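You operate a simulated robot arm through the tools that you are given. There is no shell and no other tool. Be economical: measure what you need, move in short steps, check, and stop when the job is done.

You are at the controls of a simulated robot arm. One attempt, no reset.

## Task
Clamp the apron, pull off its badge, then free it and lay it on the grey pad.
Fine: the badge goes in the dish; leave the clamp up.

It is judged by the outcome, as a careful person would: the job done as asked, and still so three seconds after it is handed in. It fails if anything else is knocked over, pushed out of place, dropped, spilled or broken.

## Robot
A 7-joint arm with a two-finger parallel gripper, fixed in place. Base frame: the origin is at the foot of the arm, x ahead of it, y to its left, z up; the work surface is at about z = 95.2. Units: cm, rad, N and s.
With the tool pointing down near the work surface it reaches from about 22 to 68 cm from the base axis. Its first joint turns from -1.152 to 1.152 rad. Payload 2.4 kg.
The TCP is the grasp point between the finger pads, 3 cm short of the fingertips. In the tool frame z runs along the fingers and y along their closing line. Largest opening 9.4 cm; finger width 2.8, thickness 1; the body of the gripper, 5 by 9.6 cm, starts 5.5 cm behind the TCP.
Orientation is that of the tool frame in the base frame, as a unit quaternion [x, y, z, w]. With the fingers straight down and closing along the base's y, the tool's x points along the base's -x, its y along +y and its z along -z.

## Interface
- The arm moves only by the tool drive_tool. Its argument "targets" is a list of rows, each a list of 7 numbers: the turn, a rotation vector about the tool's x, y, z in units of 120 degrees (1.0 is 120 degrees), then the shift along the tool's x, y, z in units of 400 mm (1.0 is 400 mm), then the finger opening in cm, from 0 to 9.4. In form: [[wx, wy, wz, dx, dy, dz, jaw], ...]. A call has 1 to 20 rows; each row is the pose to reach, as a shift and turn from the pose commanded when the call began, along the tool's axes at that moment. A call with a number of a shift or a turn outside -1 to 1 is refused whole. A row lasts 0.2 s, in which the tool goes at most 5 cm and 0.15 rad; a call with a longer step from one row to the next is refused whole, and so is a gripper value outside its range. A pose out of reach is approached as far as the arm can. The call stops where the force on the tool passes 40 N (or 10 N more than at its start, if that is more) or the arm is blocked; 0.2 s more then pass. The fingers move at their own pace (about 15.3 cm/s each) and stop on an object; they squeeze with about 45 N. The grip force told is the motor's: it shows also when the fingers shut on nothing. Time passes only in rows, and 0.2 s behind the last, so rows that repeat a pose let the fingers close. The reply holds the time, the measured pose of the TCP, the force on the tool along the base axes, the opening and the grip force, in the units named above and with some noise, and new pictures: "views" is both (left out), scene, wrist or none.
- Cameras (640 x 400 px; columns grow to the right, rows downward): "scene" is fixed at [2.68, 46.39, 146.43]; the picture's right is [-0.73, -0.68, 0.00], its down [-0.31, 0.34, -0.89] and it looks along [0.60, -0.65, -0.46] (base axes); focal length 348 px, centre (320, 200). "wrist" rides on the gripper at [7.6, 1.4, -10.2] in the tool frame; the picture's right is [-0.18, 0.98, 0.00], its down [-0.75, -0.14, -0.64] and it looks along [-0.63, -0.12, 0.77] (tool axes); focal length 243 px, centre (320, 200). There is no depth. A picture from a camera that has moved, and an enlarged one, comes with that camera's place and axes in the base frame and with its lens. The place of the scene camera against the robot may be out by one fixed shift of up to 2.5 cm in any direction.
- close_up(camera, box): a new picture of the part [left, top, right, bottom] of that camera's present view, enlarged. No time passes.
- close_job(): hands the job in; it is judged then, once.

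Go step by step. Nothing tells you positions but the pictures and the camera data: compare them with the known pose of the tool, close in by small moves and look again before you grip or let go. The budget is 120 turns and 200 pictures, counting those below and the enlarged ones. Unless the task says otherwise, let go and move clear before handing in, and close with one line.

The tools are called after "Emit:" as name(argument=value, ...) on one line, values as JSON. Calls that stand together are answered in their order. drive_tool: Moves the arm, as the interface text tells. Its arguments: {"type":"object","properties":{"targets":{"type":"array","items":{"type":"array","items":{"type":"number"}}},"views":{"type":"string","enum":["both","scene","wrist","none"]}},"required":["targets"]} The other tools are called the same way: close_up (camera, box) takes an enlarged picture of a part of a camera's view; close_job () hands the job in.

At the start:

```text
clock: 0.0
tool_pos: [33.91, -0.96, 130.28]
ee_rot: [0.0, 1.0, 0.0, 0.0]
wrist_force: [-0.4, -0.5, -0.2]
gripper_width: 9.39
gripper_force: 0.1
```

scene: 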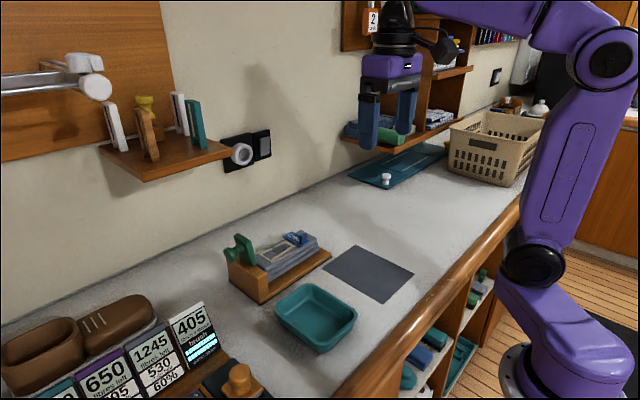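
wrist: 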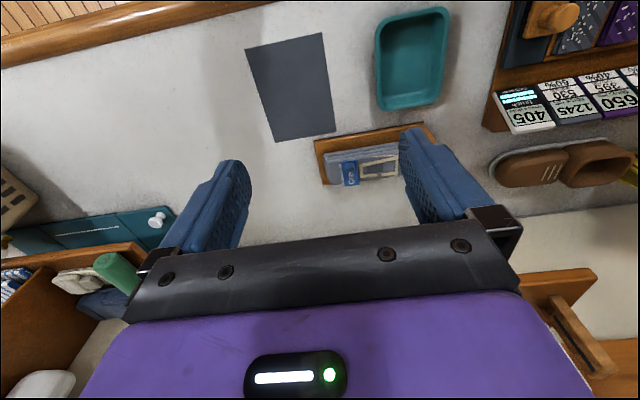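

I see a wooden block with a green clamp lever and a folded blue cloth (the apron) with a badge, a teal dish and a grey pad. I'll look closer before moving.

Emit:
close_up(camera="scene", box=[210, 215, 350, 305])

Emit:
close_up(camera="wrist", box=[290, 100, 450, 200])

Emit:
close_up(camera="scene", box=[320, 130, 480, 230])

```text
4.44 times, centred on (280, 260) of scene
camera zoom: at [2.68, 46.39, 146.43], right [-0.73, -0.68, 0.0], down [-0.31, 0.34, -0.89], along [0.6, -0.65, -0.46], focal length 1548 px, centre (498, -67)
```

zoom: 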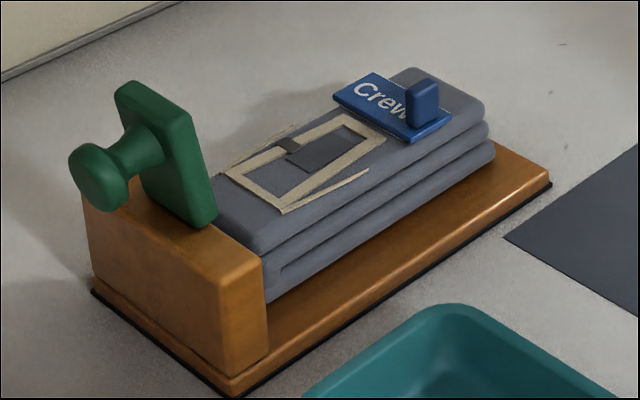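

```text
4.00 times, centred on (370, 150) of wrist
camera zoom: at [26.19, 0.48, 140.57], right [0.18, 0.98, 0.0], down [0.75, -0.14, 0.64], along [0.63, -0.12, -0.77], focal length 970 px, centre (120, 400)
```

zoom: 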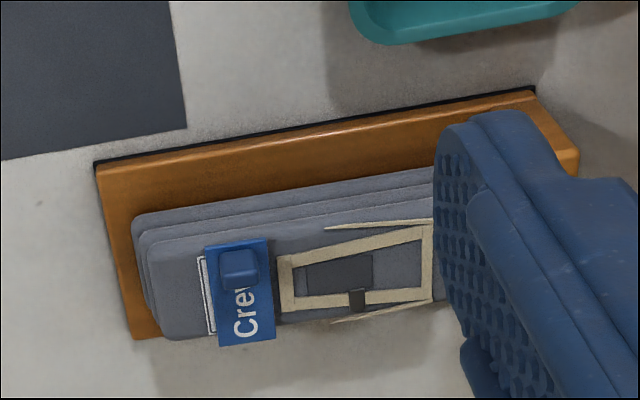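

```text
4.00 times, centred on (400, 180) of scene
camera zoom: at [2.68, 46.39, 146.43], right [-0.73, -0.68, 0.0], down [-0.31, 0.34, -0.89], along [0.6, -0.65, -0.46], focal length 1393 px, centre (0, 280)
```

zoom: 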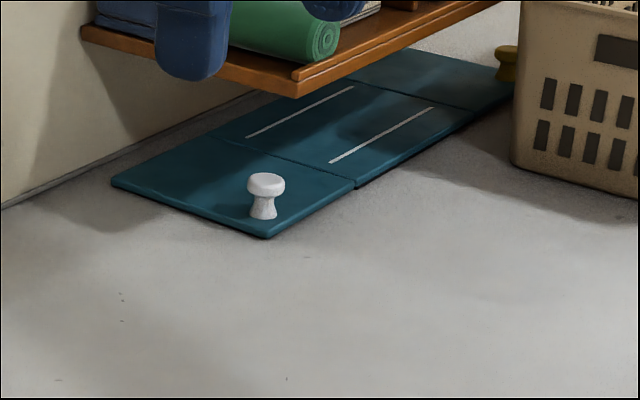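

The wooden base seems to lie at x≈47–58, y≈-5–16, with the green clamp standing up at its +y end (knob ≈ (53, 18, 105)). The pad is around (38.6, -6.4) and the dish around (37, 13). I'll turn the gripper 90° and move above the knob to look.

Emit:
drive_tool(targets=[[0, 0, 0.0625, -0.035, 0.04, 0.02, 9.4], [0, 0, 0.125, -0.07, 0.08, 0.04, 9.4], [0, 0, 0.1875, -0.105, 0.12, 0.06, 9.4], [0, 0, 0.25, -0.14, 0.16, 0.08, 9.4], [0, 0, 0.3125, -0.175, 0.2, 0.1, 9.4], [0, 0, 0.375, -0.21, 0.24, 0.12, 9.4], [0, 0, 0.4375, -0.245, 0.28, 0.14, 9.4], [0, 0, 0.5, -0.28, 0.32, 0.16, 9.4], [0, 0, 0.5625, -0.315, 0.36, 0.18, 9.4], [0, 0, 0.625, -0.35, 0.4, 0.2, 9.4], [0, 0, 0.6875, -0.385, 0.44, 0.21, 9.4], [0, 0, 0.75, -0.475, 0.5, 0.22, 9.4]])

```text
clock: 2.6
tool_pos: [52.57, 18.93, 121.39]
ee_rot: [0.708, 0.706, -0.002, 0.0]
wrist_force: [-11.3, -4.8, -0.1]
gripper_width: 8.75
gripper_force: 0.1
camera wrist: at [54.06, 26.62, 131.71], right [0.98, -0.19, 0.0], down [-0.14, -0.75, 0.64], along [-0.12, -0.63, -0.77], focal length 243 px, centre (320, 200)
```

scene: 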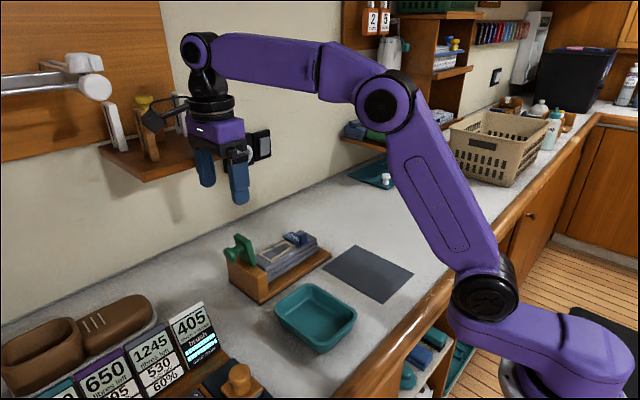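
wrist: 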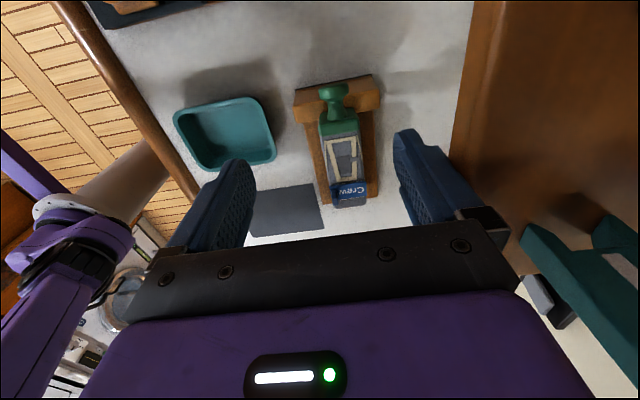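

The force and slightly squeezed opening suggest a finger is touching the wall shelf. I'll back off toward the robot right away and recheck.

Emit:
drive_tool(targets=[[0, 0, 0, 0, -0.05, 0, 9.0], [0, 0, 0, 0, -0.1, 0, 9.0], [0, 0, 0, 0, -0.15, 0, 9.0]])

Emit:
close_up(camera="scene", box=[80, 70, 280, 195])

Emit:
close_up(camera="wrist", box=[240, 0, 640, 250])

```text
clock: 3.4
tool_pos: [46.83, 18.94, 121.48]
ee_rot: [0.707, 0.707, 0.0, 0.001]
wrist_force: [-0.2, -0.1, 0.7]
gripper_width: 9.02
gripper_force: 0.0
camera wrist: at [48.21, 26.65, 131.76], right [0.98, -0.18, 0.0], down [-0.14, -0.75, 0.64], along [-0.12, -0.63, -0.77], focal length 243 px, centre (320, 200)
```

scene: 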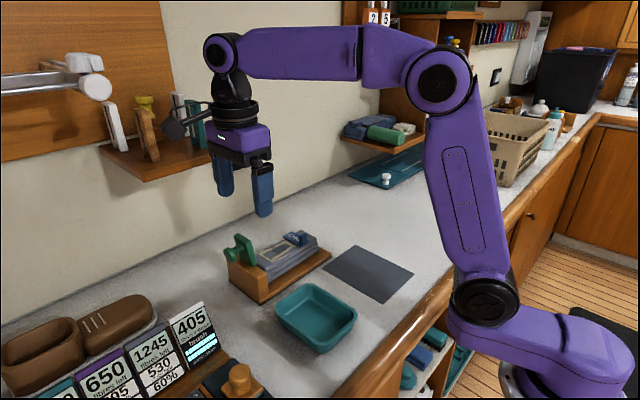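
wrist: 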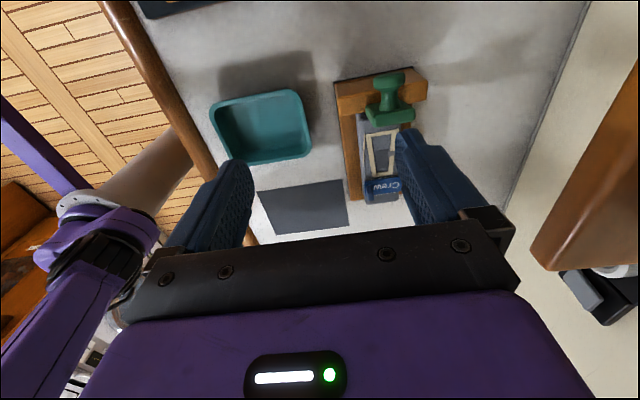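

```text
3.20 times, centred on (180, 132) of scene
camera zoom: at [2.68, 46.39, 146.43], right [-0.73, -0.68, 0.0], down [-0.31, 0.34, -0.89], along [0.6, -0.65, -0.46], focal length 1115 px, centre (768, 416)
```

zoom: 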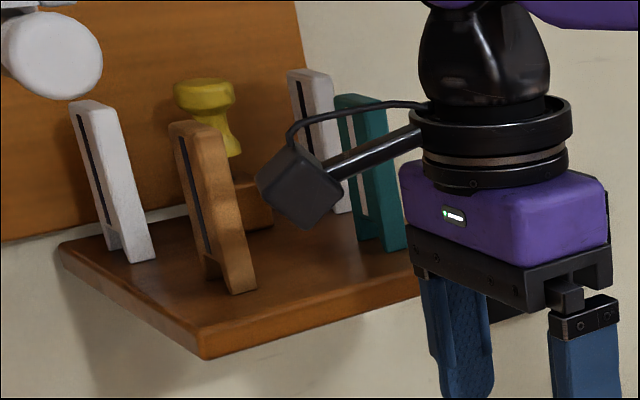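

```text
1.60 times, centred on (440, 125) of wrist
camera zoom: at [48.21, 26.65, 131.76], right [0.98, -0.18, 0.0], down [-0.14, -0.75, 0.64], along [-0.12, -0.63, -0.77], focal length 388 px, centre (128, 320)
```

zoom: 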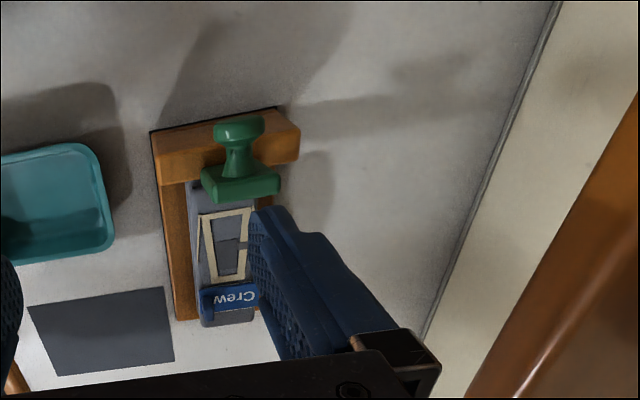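

The shelf is intact; its near edge is at about x≈59, z≈121, y≈10–27, so I'll stay below or short of it. I'll lower the hand to the +y side of the block for a better look at the knob.

Emit:
drive_tool(targets=[[0, 0, 0, 0.04, 0, 0.07, 9.0], [0, 0, 0, 0.08, 0, 0.14, 9.0], [0, 0, 0, 0.125, 0, 0.2125, 9.0], [0, 0, 0, 0.125, 0, 0.2125, 9.0]])

Emit:
close_up(camera="wrist", box=[260, 20, 580, 220])

```text
clock: 4.4
tool_pos: [46.91, 24.14, 112.97]
ee_rot: [0.707, 0.707, 0.0, 0.0]
wrist_force: [0.1, -0.8, 0.0]
gripper_width: 9.01
gripper_force: 0.1
camera wrist: at [48.29, 31.77, 123.23], right [0.98, -0.18, 0.0], down [-0.14, -0.75, 0.64], along [-0.12, -0.63, -0.77], focal length 243 px, centre (320, 200)
```

scene: 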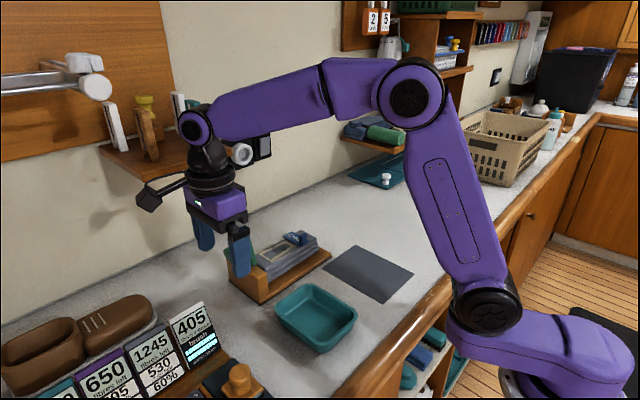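
wrist: 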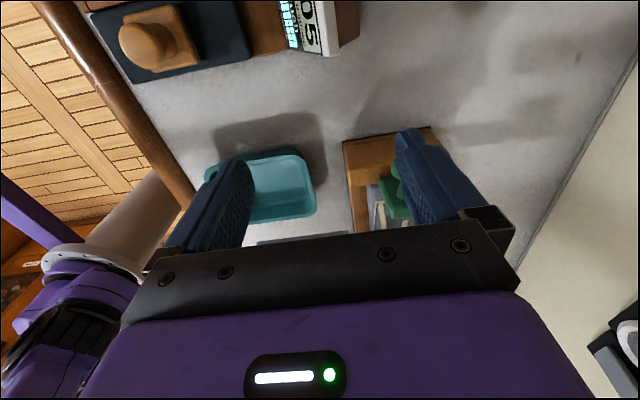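

```text
2.00 times, centred on (420, 120) of wrist
camera zoom: at [48.29, 31.77, 123.23], right [0.98, -0.18, 0.0], down [-0.14, -0.75, 0.64], along [-0.12, -0.63, -0.77], focal length 485 px, centre (120, 360)
```

zoom: 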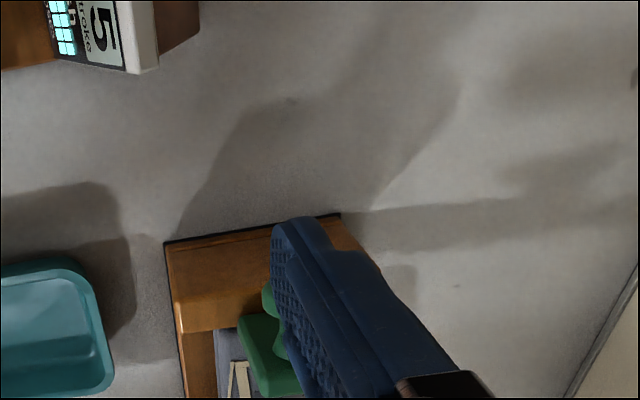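

The block's +y end is at y≈17.7 and it spans x≈48–59; the shelf edge sits close at x≈58, so I'll work with the hand in its original turn (camera on the robot side), which can lean away from the shelf. Turning back and viewing the clamp from the robot side.

Emit:
drive_tool(targets=[[0, 0, -0.0625, -0.0125, -0.01, -0.0125, 9.0], [0, 0, -0.125, -0.025, -0.02, -0.025, 9.0], [0, 0, -0.1875, -0.0375, -0.03, -0.0375, 9.0], [0, 0, -0.25, -0.05, -0.04, -0.05, 9.0], [0, 0, -0.3125, -0.0625, -0.05, -0.0625, 9.0], [0, 0, -0.375, -0.075, -0.06, -0.075, 9.0], [0, 0, -0.4375, -0.0875, -0.07, -0.0875, 9.0], [0, 0, -0.5, -0.1, -0.08, -0.1, 9.0], [0, 0, -0.5625, -0.1125, -0.09, -0.1125, 9.0], [0, 0, -0.625, -0.125, -0.1, -0.125, 9.0], [0, 0, -0.6875, -0.1375, -0.1, -0.1375, 9.0], [0, 0, -0.75, -0.15, -0.1, -0.15, 9.0]], views="wrist")

Emit:
close_up(camera="wrist", box=[200, 90, 440, 240])

Emit:
close_up(camera="scene", box=[210, 215, 350, 305])

```text
clock: 7.0
tool_pos: [42.82, 18.11, 119.03]
ee_rot: [-0.002, 1.0, 0.0, 0.0]
wrist_force: [-0.6, -0.6, -0.1]
gripper_width: 9.02
gripper_force: 0.0
camera wrist: at [35.19, 19.47, 129.33], right [0.18, 0.98, 0.0], down [0.75, -0.14, 0.64], along [0.63, -0.12, -0.77], focal length 243 px, centre (320, 200)
```

wrist: 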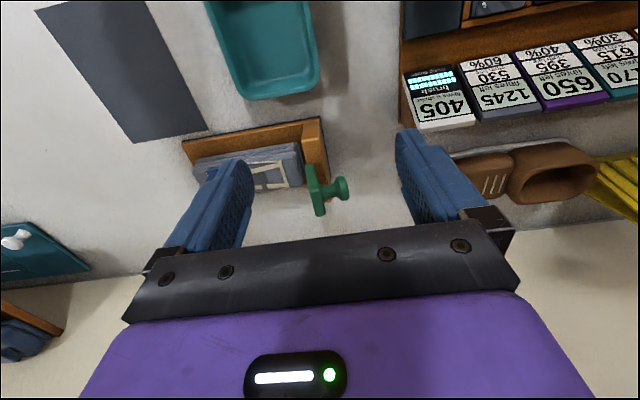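

```text
2.67 times, centred on (320, 165) of wrist
camera zoom: at [35.19, 19.47, 129.33], right [0.18, 0.98, 0.0], down [0.75, -0.14, 0.64], along [0.63, -0.12, -0.77], focal length 647 px, centre (320, 293)
```

zoom: 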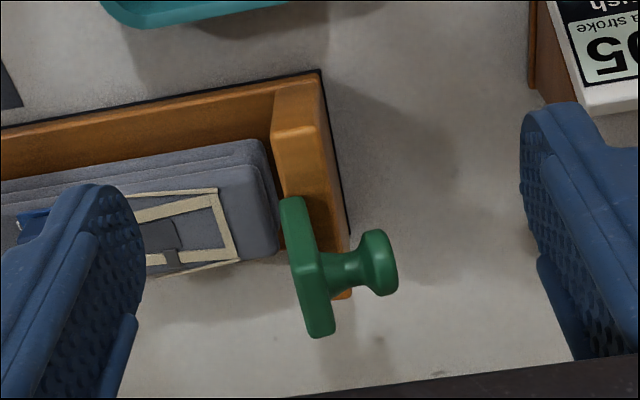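

```text
4.44 times, centred on (280, 260) of scene
camera zoom: at [2.68, 46.39, 146.43], right [-0.73, -0.68, 0.0], down [-0.31, 0.34, -0.89], along [0.6, -0.65, -0.46], focal length 1548 px, centre (498, -67)
```

zoom: 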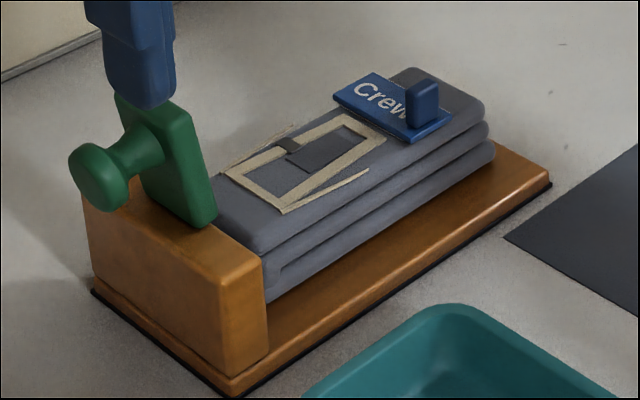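

The knob tip triangulates to about (53.9, 18.9, 104.7), the post top to about z=101. I'll close the fingers, lean the hand 20° away from the shelf, and settle beside the knob on its +y side.

Emit:
drive_tool(targets=[[0, -0.06, 0, -0.02, 0.04, 0.02, 0], [0, -0.12, 0, -0.06, 0.08, 0.06, 0], [0, -0.1667, 0, -0.12, 0.11, 0.12, 0], [0, -0.1667, 0, -0.18, 0.11, 0.18, 0], [0, -0.1667, 0, -0.22, 0.11, 0.24, 0], [0, -0.1667, 0, -0.265, 0.11, 0.3, 0], [0, -0.1667, 0, -0.265, 0.11, 0.3225, 0], [0, -0.1667, 0, -0.265, 0.11, 0.3225, 0]])

Emit:
close_up(camera="scene", box=[170, 175, 350, 290])

```text
clock: 8.8
tool_pos: [53.3, 22.58, 106.04]
ee_rot: [0.0, 0.985, 0.0, 0.174]
wrist_force: [-0.5, 0.3, 0.2]
gripper_width: 0.02
gripper_force: 32.8
camera wrist: at [42.72, 23.95, 113.03], right [0.17, 0.98, 0.06], down [0.49, -0.14, 0.86], along [0.86, -0.12, -0.5], focal length 243 px, centre (320, 200)
```

scene: 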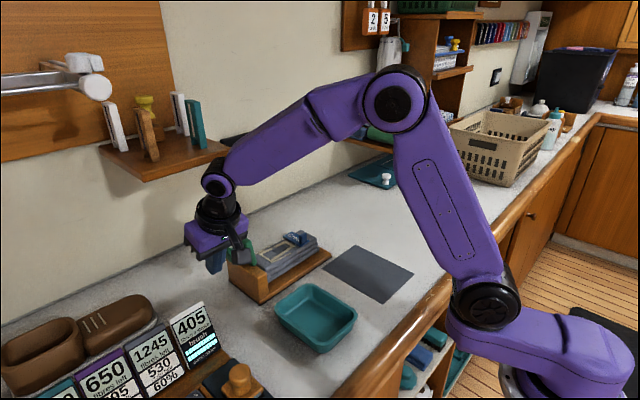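
wrist: 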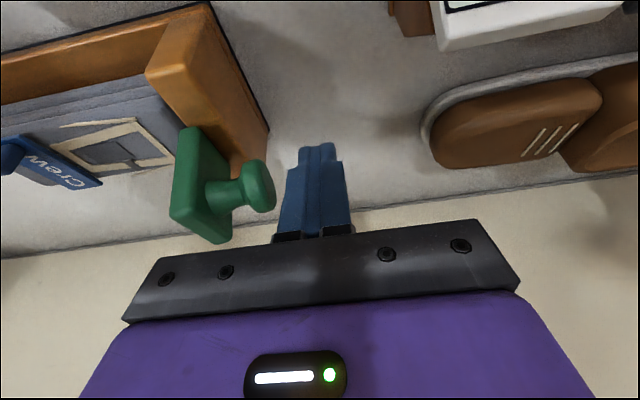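

```text
3.48 times, centred on (260, 232) of scene
camera zoom: at [2.68, 46.39, 146.43], right [-0.73, -0.68, 0.0], down [-0.31, 0.34, -0.89], along [0.6, -0.65, -0.46], focal length 1212 px, centre (529, 87)
```

zoom: 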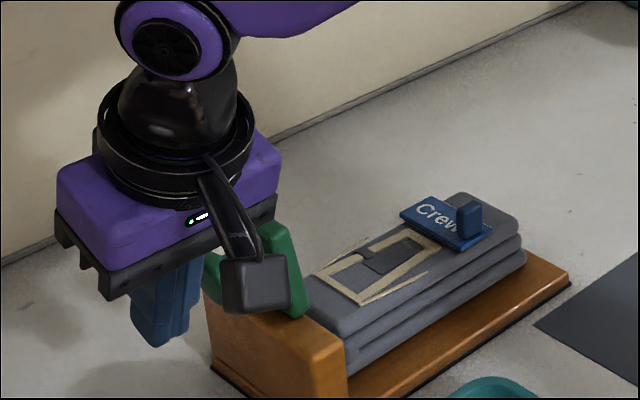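

The fingers stand beside the knob, which sits at y≈19, z≈105. I'll push it slowly toward -y.

Emit:
drive_tool(targets=[[0, 0, 0, 0, -0.03, 0, 0], [0, 0, 0, 0, -0.05, 0, 0], [0, 0, 0, 0, -0.07, 0, 0], [0, 0, 0, 0, -0.09, 0, 0], [0, 0, 0, 0, -0.11, 0, 0], [0, 0, 0, 0, -0.13, 0, 0]], views="wrist")

```text
clock: 10.2
tool_pos: [53.37, 17.09, 106.03]
ee_rot: [0.001, 0.985, 0.0, 0.172]
wrist_force: [-0.7, 5.2, 6.4]
gripper_width: 0.03
gripper_force: 33.4
camera wrist: at [42.78, 18.56, 113.02], right [0.18, 0.98, 0.06], down [0.49, -0.14, 0.86], along [0.85, -0.12, -0.51], focal length 243 px, centre (320, 200)
```

wrist: 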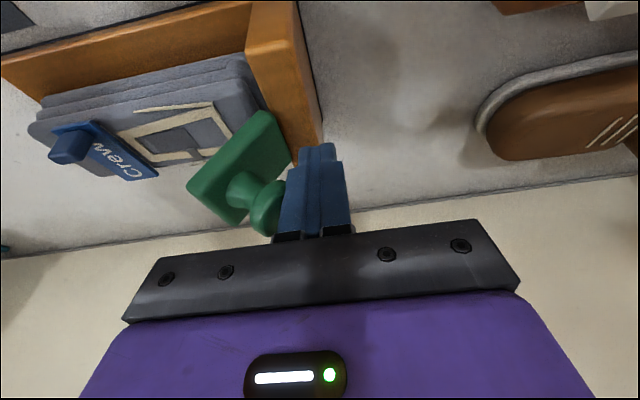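

The clamp is folding (about halfway) with light force. Continuing the push.

Emit:
drive_tool(targets=[[0, 0, 0, 0, -0.02, 0, 0], [0, 0, 0, 0, -0.035, 0, 0], [0, 0, 0, 0, -0.05, 0, 0], [0, 0, 0, 0, -0.065, 0, 0], [0, 0, 0, 0, -0.075, 0, 0]])

```text
clock: 11.4
tool_pos: [53.42, 14.33, 106.14]
ee_rot: [0.0, 0.985, -0.001, 0.173]
wrist_force: [-0.6, 2.9, 1.2]
gripper_width: 0.01
gripper_force: 32.9
camera wrist: at [42.67, 15.65, 113.08], right [0.17, 0.98, 0.06], down [0.49, -0.14, 0.86], along [0.85, -0.12, -0.51], focal length 243 px, centre (320, 200)
```

scene: 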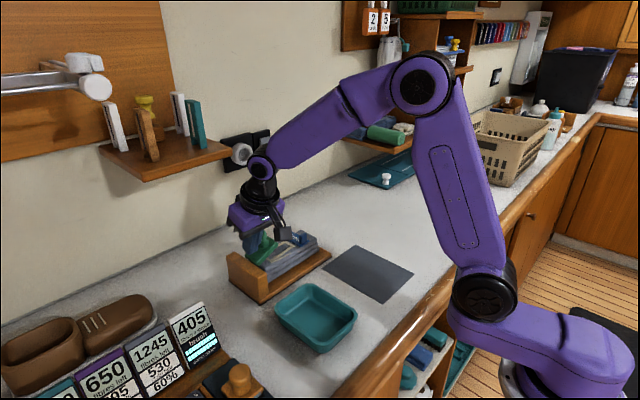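
wrist: 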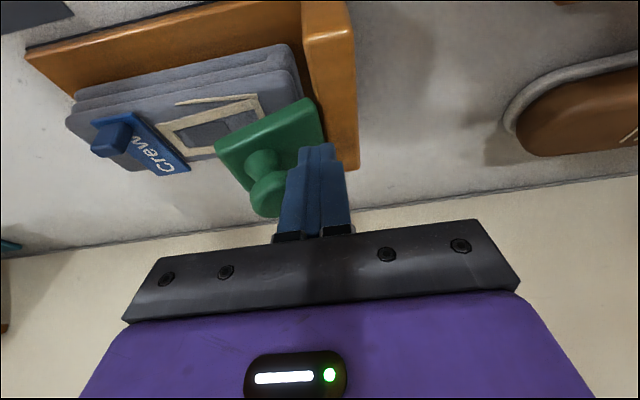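

It's nearly down; a little more push until it resists.

Emit:
drive_tool(targets=[[0, 0, 0, 0, -0.015, 0, 0], [0, 0, 0, 0, -0.03, 0, 0], [0, 0, 0, 0, -0.045, 0, 0]], views="wrist")

Emit:
close_up(camera="wrist", box=[40, 20, 440, 270])

```text
clock: 12.2
tool_pos: [53.53, 12.47, 106.13]
ee_rot: [0.0, 0.985, 0.0, 0.174]
wrist_force: [-1.1, 7.5, -7.1]
gripper_width: 0.0
gripper_force: 33.1
camera wrist: at [42.77, 13.94, 113.17], right [0.17, 0.98, 0.06], down [0.49, -0.14, 0.86], along [0.85, -0.12, -0.51], focal length 243 px, centre (320, 200)
```

wrist: 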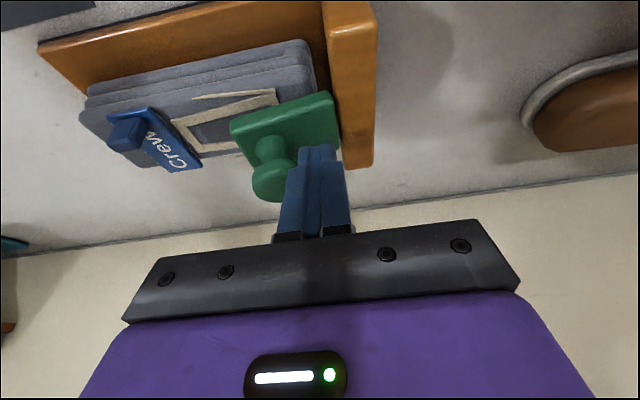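

```text
1.60 times, centred on (240, 145) of wrist
camera zoom: at [42.77, 13.94, 113.17], right [0.17, 0.98, 0.06], down [0.49, -0.14, 0.86], along [0.85, -0.12, -0.51], focal length 388 px, centre (448, 288)
```

zoom: 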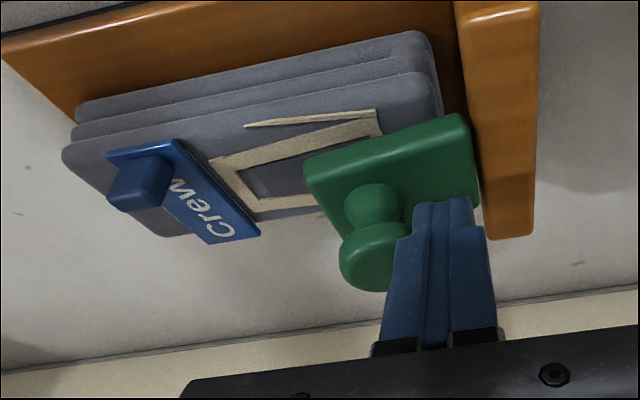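

The plate looks parallel to the apron now. I'll back off, rise, and check it from above and with the scene camera.

Emit:
drive_tool(targets=[[0, 0, 0, 0, 0.04, 0, 0], [0, 0, 0, 0.02, 0.08, -0.06, 0], [0, 0, 0, 0.06, 0.1, -0.15, 0], [0, 0, 0, 0.1, 0.08, -0.24, 0], [0, 0, 0, 0.1, 0.08, -0.24, 0]])

Emit:
close_up(camera="scene", box=[210, 215, 350, 305])

Emit:
close_up(camera="wrist", box=[80, 60, 400, 260])

```text
clock: 13.4
tool_pos: [46.45, 15.93, 113.68]
ee_rot: [-0.001, 0.985, 0.001, 0.174]
wrist_force: [-1.2, 0.5, -0.3]
gripper_width: 0.0
gripper_force: 32.9
camera wrist: at [35.67, 17.22, 120.7], right [0.17, 0.98, 0.06], down [0.49, -0.14, 0.86], along [0.85, -0.12, -0.51], focal length 243 px, centre (320, 200)
```

scene: 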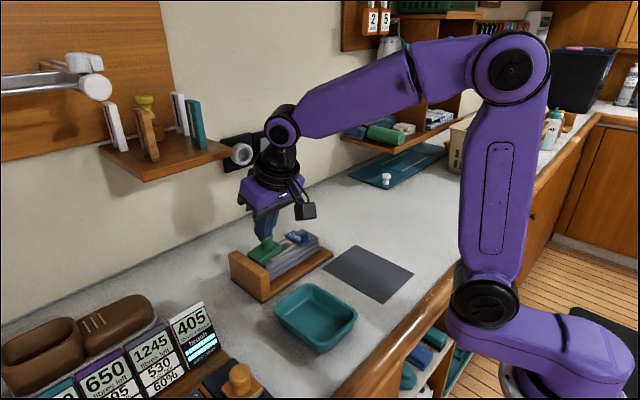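
wrist: 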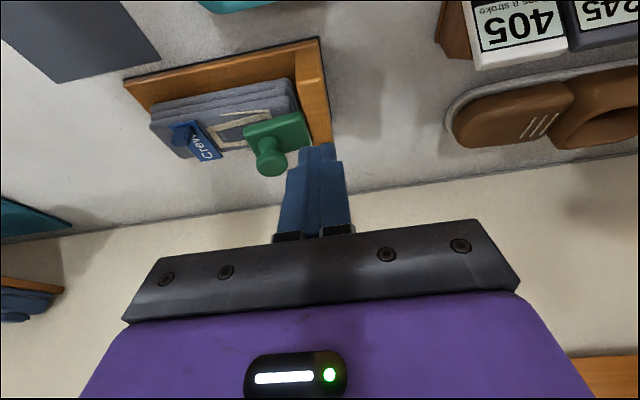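

```text
4.44 times, centred on (280, 260) of scene
camera zoom: at [2.68, 46.39, 146.43], right [-0.73, -0.68, 0.0], down [-0.31, 0.34, -0.89], along [0.6, -0.65, -0.46], focal length 1548 px, centre (498, -67)
```

zoom: 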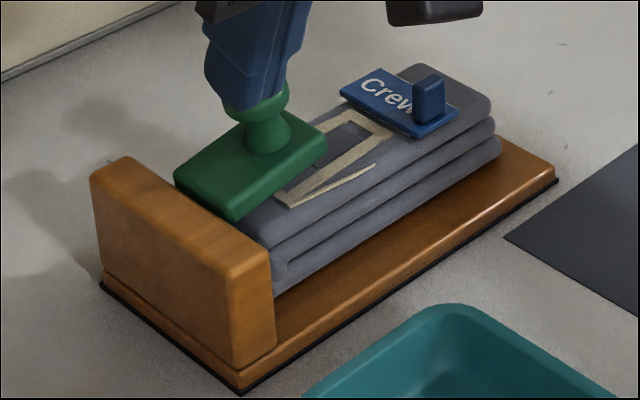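

```text
2.00 times, centred on (240, 160) of wrist
camera zoom: at [35.67, 17.22, 120.7], right [0.17, 0.98, 0.06], down [0.49, -0.14, 0.86], along [0.85, -0.12, -0.51], focal length 485 px, centre (480, 280)
```

zoom: 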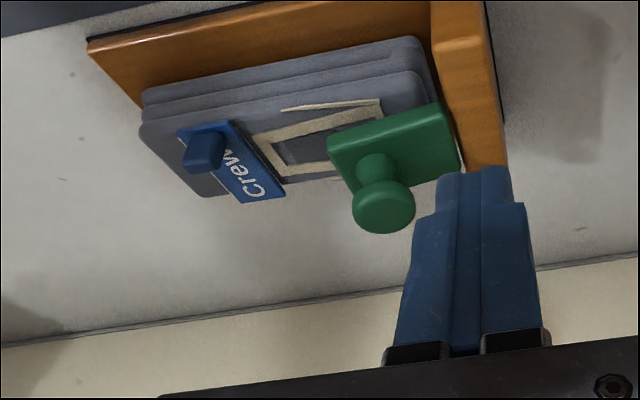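

The clamp plate now lies flat on the apron (the block slid maybe 3–4 mm). I'll press down lightly on the knob's top to make sure it is seated.

Emit:
drive_tool(targets=[[0, 0, 0, -0.04, -0.05, 0.02, 0], [0, 0, 0, -0.08, -0.1, 0.06, 0], [0, 0, 0, -0.116, -0.146, 0.12, 0], [0, 0, 0, -0.116, -0.146, 0.154, 0], [0, 0, 0, -0.116, -0.146, 0.154, 0]], views="both")

Emit:
close_up(camera="wrist", box=[120, 60, 440, 260])

```text
clock: 14.6
tool_pos: [52.76, 10.02, 109.44]
ee_rot: [0.0, 0.985, 0.0, 0.173]
wrist_force: [0.3, 0.2, 0.7]
gripper_width: 0.01
gripper_force: 33.1
camera wrist: at [42.05, 11.4, 116.57], right [0.17, 0.98, 0.06], down [0.49, -0.14, 0.86], along [0.86, -0.12, -0.5], focal length 243 px, centre (320, 200)
```

scene: 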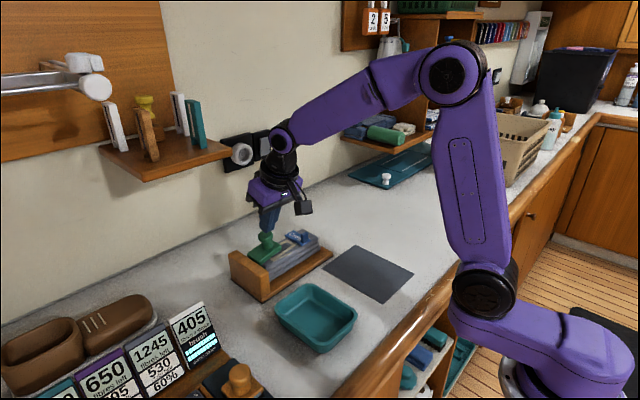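
wrist: 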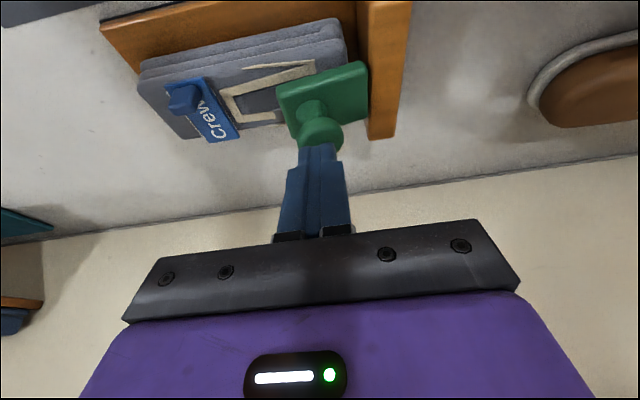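

```text
2.00 times, centred on (280, 160) of wrist
camera zoom: at [42.05, 11.4, 116.57], right [0.17, 0.98, 0.06], down [0.49, -0.14, 0.86], along [0.86, -0.12, -0.5], focal length 485 px, centre (400, 280)
```

zoom: 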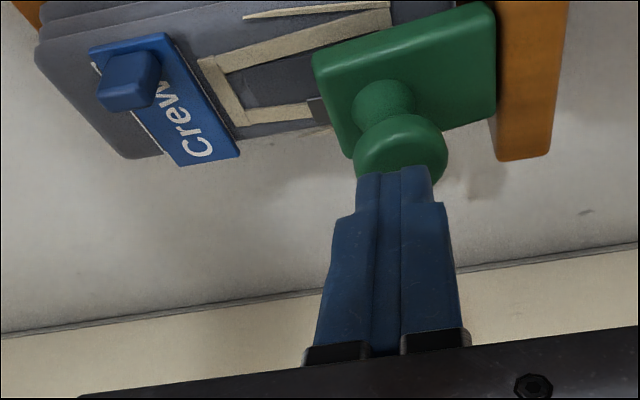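

The fingertips are just above the knob. Pressing down in small steps.

Emit:
drive_tool(targets=[[0, 0, 0, 0.0043, 0, 0.0118, 0], [0, 0, 0, 0.0085, 0, 0.0235, 0], [0, 0, 0, 0.0111, 0, 0.0306, 0]], views="none")

```text
clock: 15.4
tool_pos: [52.78, 9.79, 108.18]
ee_rot: [0.001, 0.985, 0.0, 0.175]
wrist_force: [-0.6, -4.2, 5.4]
gripper_width: 0.01
gripper_force: 33.2
```

Emit:
drive_tool(targets=[[0, 0, 0, 0.0017, 0, 0.0047, 0], [0, 0, 0, 0.0034, 0, 0.0094, 0]], views="wrist")

```text
clock: 16.0
tool_pos: [52.95, 9.9, 107.8]
ee_rot: [-0.001, 0.985, 0.001, 0.174]
wrist_force: [-1.2, -4.8, 6.0]
gripper_width: 0.0
gripper_force: 33.3
camera wrist: at [42.14, 11.23, 114.89], right [0.17, 0.98, 0.06], down [0.49, -0.14, 0.86], along [0.86, -0.12, -0.5], focal length 243 px, centre (320, 200)
```

wrist: 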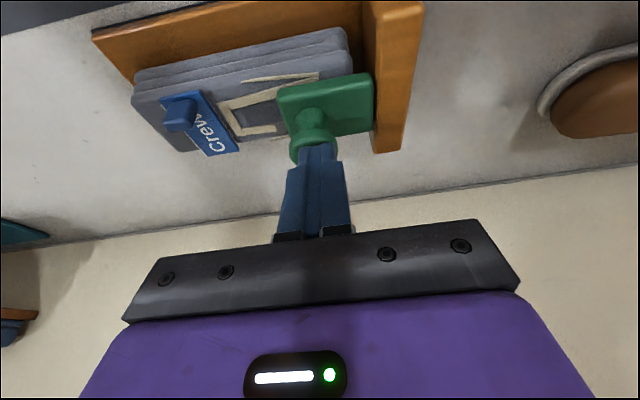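

It still gives at about 6 N, so it wasn't fully down. Pressing on until it goes stiff.

Emit:
drive_tool(targets=[[0, 0, 0, 0.0017, 0, 0.0047, 0], [0, 0, 0, 0.0034, 0, 0.0094, 0], [0, 0, 0, 0.0051, 0, 0.0141, 0]], views="none")

```text
clock: 16.8
tool_pos: [52.77, 9.76, 107.68]
ee_rot: [0.001, 0.984, 0.001, 0.176]
wrist_force: [-11.1, -2.5, 11.8]
gripper_width: 0.0
gripper_force: 32.8
stopped in row 3: the force on the tool passed its limit (the readings are from after the stop); the commanded pose is now the measured one
```

It's stiff now: clamp seated. I'll rise and look before going for the badge.

Emit:
drive_tool(targets=[[0, 0, 0, -0.01, 0, -0.03, 0], [0, 0, 0, -0.01, -0.05, -0.1, 4], [0, 0, 0, -0.01, -0.1, -0.15, 4], [0, 0, 0, 0.02, -0.12, -0.15, 4], [0, 0, 0, 0.02, -0.12, -0.15, 4]])

Emit:
close_up(camera="scene", box=[210, 215, 350, 305])

Emit:
close_up(camera="wrist", box=[200, 60, 440, 210])

```text
clock: 18.0
tool_pos: [50.04, 4.94, 112.94]
ee_rot: [0.001, 0.984, 0.001, 0.176]
wrist_force: [-0.4, 1.0, -0.1]
gripper_width: 4.0
gripper_force: 0.1
camera wrist: at [39.39, 6.38, 119.88], right [0.17, 0.98, 0.06], down [0.48, -0.14, 0.86], along [0.86, -0.12, -0.5], focal length 243 px, centre (320, 200)
```

scene: 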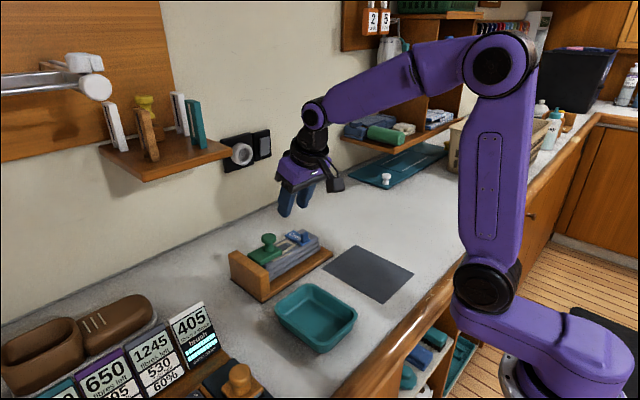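
wrist: 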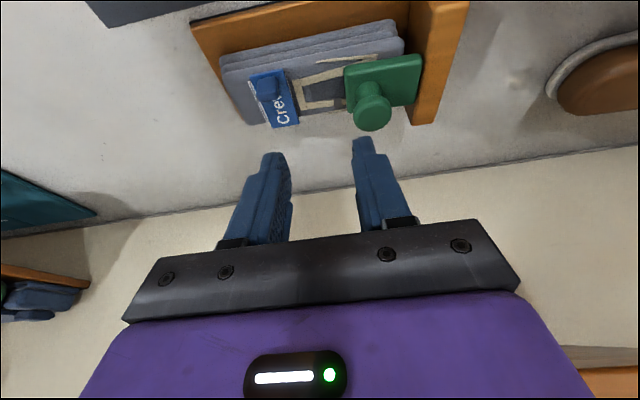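

```text
4.44 times, centred on (280, 260) of scene
camera zoom: at [2.68, 46.39, 146.43], right [-0.73, -0.68, 0.0], down [-0.31, 0.34, -0.89], along [0.6, -0.65, -0.46], focal length 1548 px, centre (498, -67)
```

zoom: 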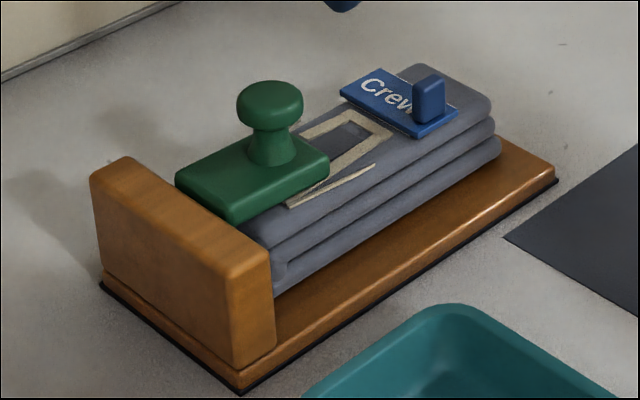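

```text
2.67 times, centred on (320, 135) of wrist
camera zoom: at [39.39, 6.38, 119.88], right [0.17, 0.98, 0.06], down [0.48, -0.14, 0.86], along [0.86, -0.12, -0.5], focal length 647 px, centre (320, 373)
```

zoom: 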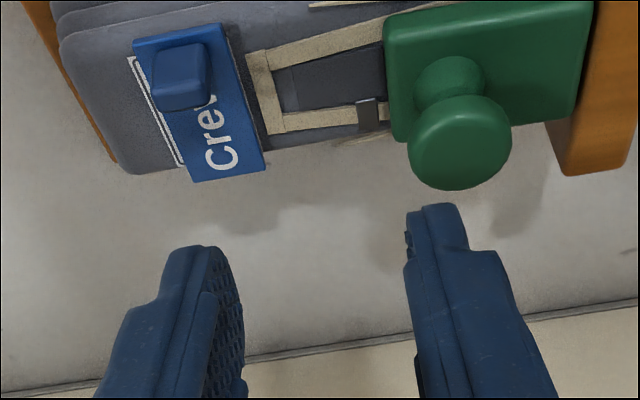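

The clamp is seated flat. Now I'll straighten the tool and hover above the badge tab (≈(50.3, 1.6)) to measure it.

Emit:
drive_tool(targets=[[0, 0.06, 0, 0, -0.03, 0, 4], [0, 0.12, 0, 0, -0.06, 0, 4], [0, 0.169, 0, 0, -0.085, 0, 4], [0, 0.169, 0, 0, -0.085, 0, 4]], views="wrist")

Emit:
close_up(camera="wrist", box=[200, 80, 440, 230])

```text
clock: 19.0
tool_pos: [50.11, 1.6, 112.84]
ee_rot: [0.001, 1.0, 0.001, -0.002]
wrist_force: [-0.2, 0.1, 0.8]
gripper_width: 4.01
gripper_force: 0.1
camera wrist: at [42.48, 3.02, 123.16], right [0.19, 0.98, 0.0], down [0.75, -0.14, 0.64], along [0.63, -0.12, -0.77], focal length 243 px, centre (320, 200)
```

wrist: 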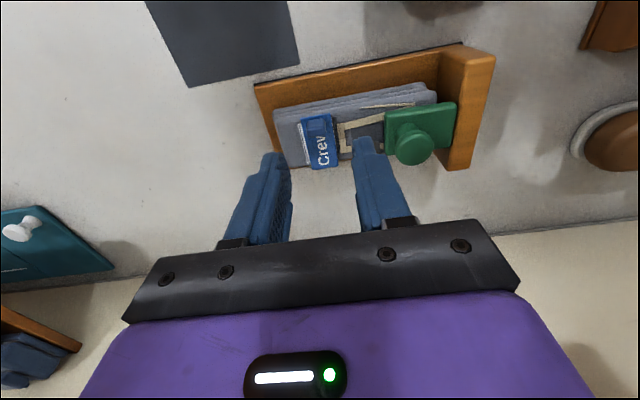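

```text
2.67 times, centred on (320, 155) of wrist
camera zoom: at [42.48, 3.02, 123.16], right [0.19, 0.98, 0.0], down [0.75, -0.14, 0.64], along [0.63, -0.12, -0.77], focal length 647 px, centre (320, 320)
```

zoom: 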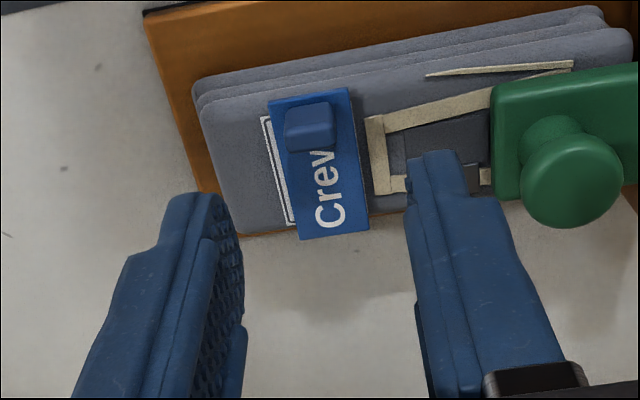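

The tab is at about (51.0, 1.1), top near z=103. Descending with the fingers around it, stopping short to check.

Emit:
drive_tool(targets=[[0, 0, 0, -0.0235, -0.0125, 0.06, 4], [0, 0, 0, -0.0235, -0.0125, 0.12, 4], [0, 0, 0, -0.0235, -0.0125, 0.18, 4], [0, 0, 0, -0.0235, -0.0125, 0.18, 4]])

Emit:
close_up(camera="wrist", box=[200, 80, 440, 230])

Emit:
close_up(camera="scene", box=[220, 200, 360, 290])

```text
clock: 20.0
tool_pos: [51.11, 1.23, 105.54]
ee_rot: [0.001, 1.0, 0.0, 0.0]
wrist_force: [0.3, 0.5, 0.2]
gripper_width: 3.99
gripper_force: 0.1
camera wrist: at [43.42, 2.49, 115.74], right [0.19, 0.98, 0.0], down [0.75, -0.14, 0.64], along [0.63, -0.12, -0.77], focal length 243 px, centre (320, 200)
```

scene: 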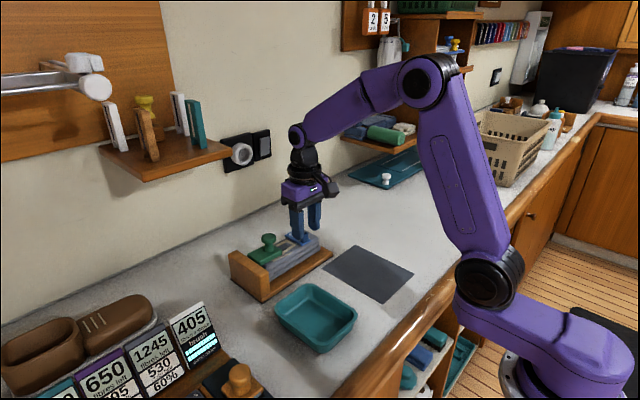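
wrist: 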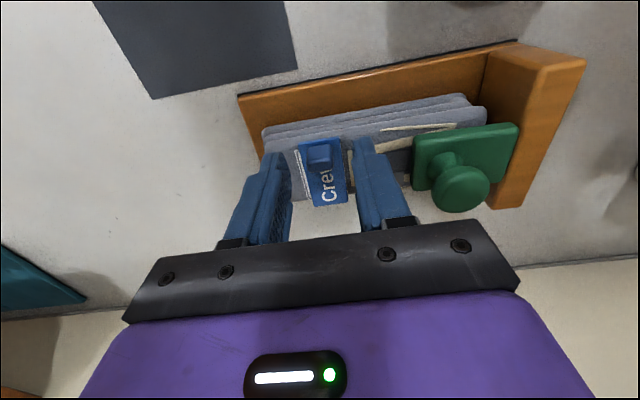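

```text
2.67 times, centred on (320, 155) of wrist
camera zoom: at [43.42, 2.49, 115.74], right [0.19, 0.98, 0.0], down [0.75, -0.14, 0.64], along [0.63, -0.12, -0.77], focal length 647 px, centre (320, 320)
```

zoom: 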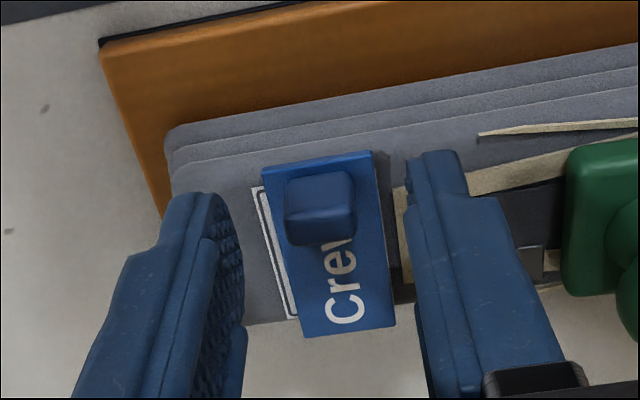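

```text
4.44 times, centred on (290, 245) of scene
camera zoom: at [2.68, 46.39, 146.43], right [-0.73, -0.68, 0.0], down [-0.31, 0.34, -0.89], along [0.6, -0.65, -0.46], focal length 1548 px, centre (453, 0)
```

zoom: 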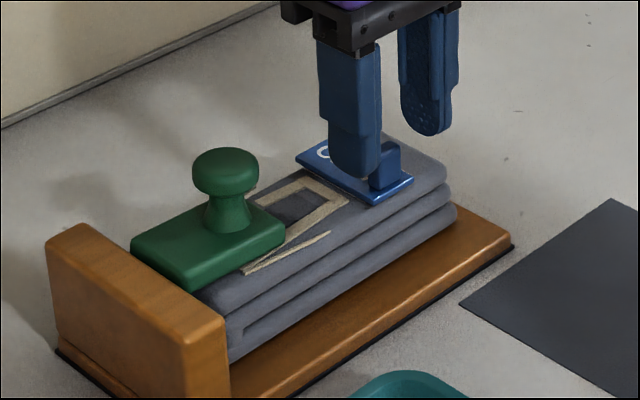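

Fingers straddle the tab well. Down a further 0.8 cm, then grip.

Emit:
drive_tool(targets=[[0, 0, 0, 0.002, -0.002, 0.01, 4], [0, 0, 0, 0.002, -0.002, 0.02, 4], [0, 0, 0, 0.002, -0.002, 0.02, 0.5], [0, 0, 0, 0.002, -0.002, 0.02, 0.5]])

Emit:
close_up(camera="scene", box=[220, 200, 360, 290])

```text
clock: 21.0
tool_pos: [50.94, 0.96, 104.91]
ee_rot: [0.001, 1.0, 0.0, 0.0]
wrist_force: [-0.5, -1.0, 2.2]
gripper_width: 1.58
gripper_force: 45.0
camera wrist: at [43.29, 2.45, 115.12], right [0.19, 0.98, 0.0], down [0.75, -0.14, 0.64], along [0.63, -0.12, -0.77], focal length 243 px, centre (320, 200)
```

scene: 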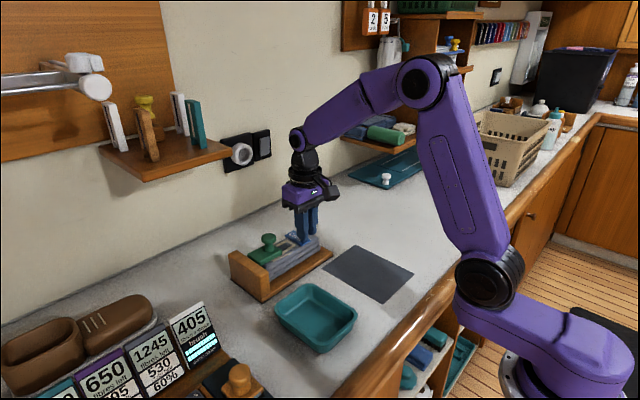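
wrist: 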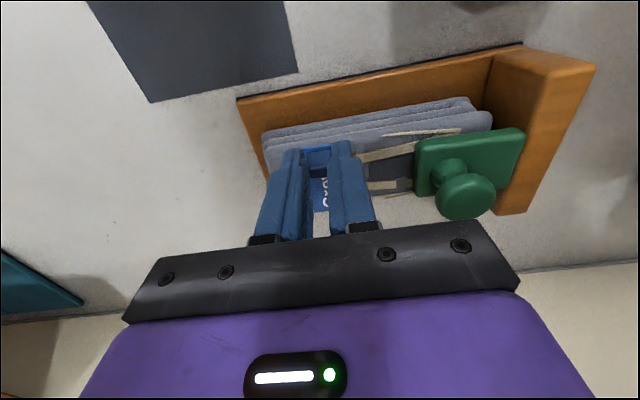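

```text
4.44 times, centred on (290, 245) of scene
camera zoom: at [2.68, 46.39, 146.43], right [-0.73, -0.68, 0.0], down [-0.31, 0.34, -0.89], along [0.6, -0.65, -0.46], focal length 1548 px, centre (453, 0)
```

zoom: 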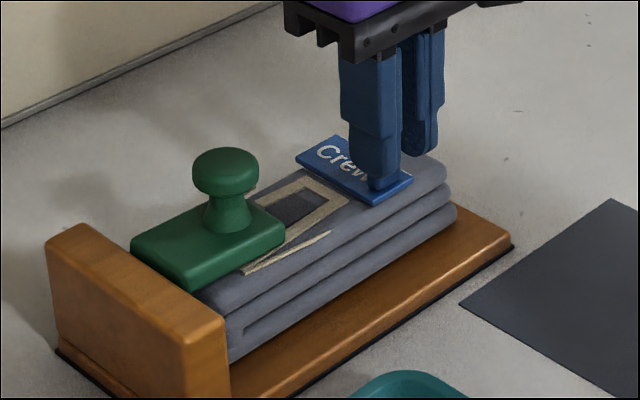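

Gripped at 1.58 cm. Now pulling straight up slowly.

Emit:
drive_tool(targets=[[0, 0, 0, 0, 0, -0.005, 0.5], [0, 0, 0, 0, 0, -0.01, 0.5], [0, 0, 0, 0, 0, -0.02, 0.5], [0, 0, 0, 0, 0, -0.035, 0.5], [0, 0, 0, 0, 0, -0.06, 0.5], [0, 0, 0, 0, 0, -0.1, 0.5]])

Emit:
close_up(camera="scene", box=[220, 200, 360, 290])

```text
clock: 22.4
tool_pos: [50.98, 1.05, 109.04]
ee_rot: [0.001, 1.0, 0.0, -0.001]
wrist_force: [0.9, -1.0, -0.6]
gripper_width: 1.57
gripper_force: 45.4
camera wrist: at [43.35, 2.37, 119.27], right [0.19, 0.98, 0.0], down [0.75, -0.14, 0.64], along [0.63, -0.12, -0.77], focal length 243 px, centre (320, 200)
```

scene: 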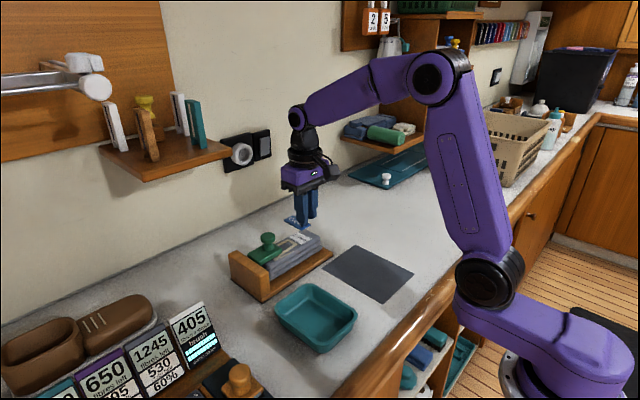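
wrist: 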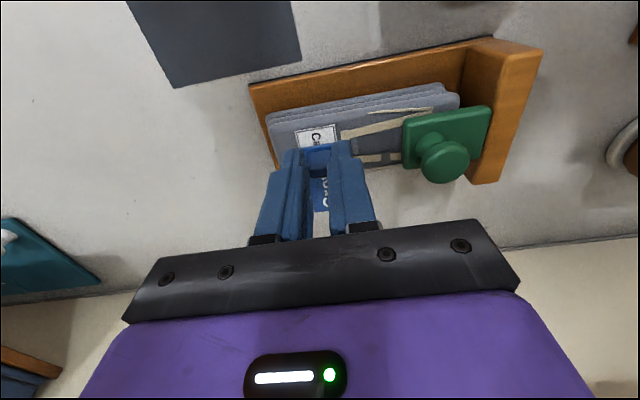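

```text
4.44 times, centred on (290, 245) of scene
camera zoom: at [2.68, 46.39, 146.43], right [-0.73, -0.68, 0.0], down [-0.31, 0.34, -0.89], along [0.6, -0.65, -0.46], focal length 1548 px, centre (453, 0)
```

zoom: 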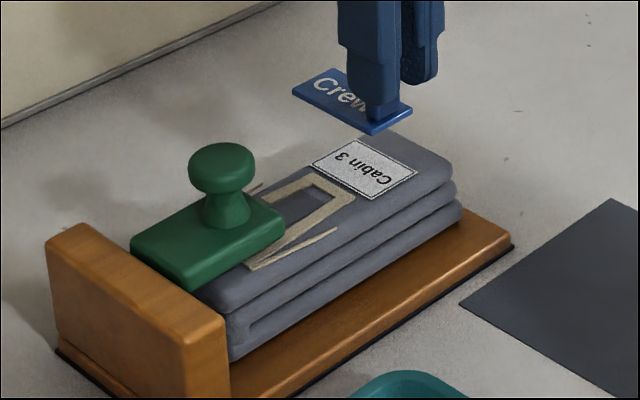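

The badge came off cleanly, revealing a cabin label. Carrying it over the dish.

Emit:
drive_tool(targets=[[0, 0, 0, 0.02, 0, -0.06, 0.5], [0, 0, 0, 0.09, 0.05, -0.09, 0.5], [0, 0, 0, 0.17, 0.11, -0.09, 0.5], [0, 0, 0, 0.25, 0.18, -0.09, 0.5], [0, 0, 0, 0.32, 0.25, -0.09, 0.5], [0, 0, 0, 0.375, 0.295, -0.09, 0.5], [0, 0, 0, 0.375, 0.295, -0.09, 0.5]])

```text
clock: 24.0
tool_pos: [36.09, 12.58, 112.4]
ee_rot: [0.001, 1.0, 0.0, 0.001]
wrist_force: [0.6, -0.1, -0.8]
gripper_width: 1.59
gripper_force: 45.7
camera wrist: at [28.44, 14.14, 122.66], right [0.19, 0.98, 0.0], down [0.75, -0.14, 0.64], along [0.63, -0.12, -0.77], focal length 243 px, centre (320, 200)
```

scene: 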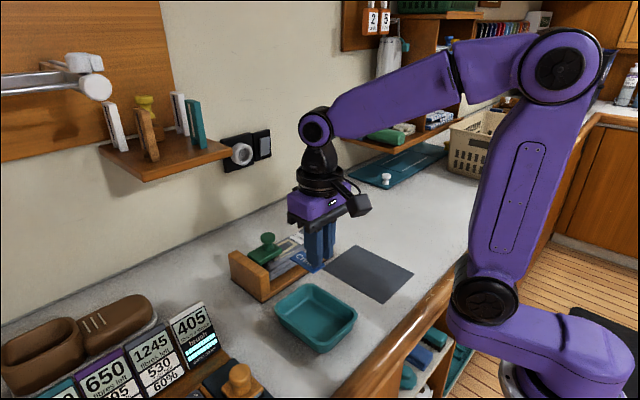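
wrist: 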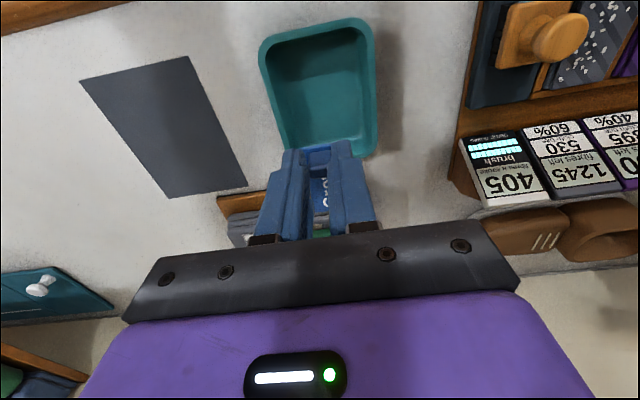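

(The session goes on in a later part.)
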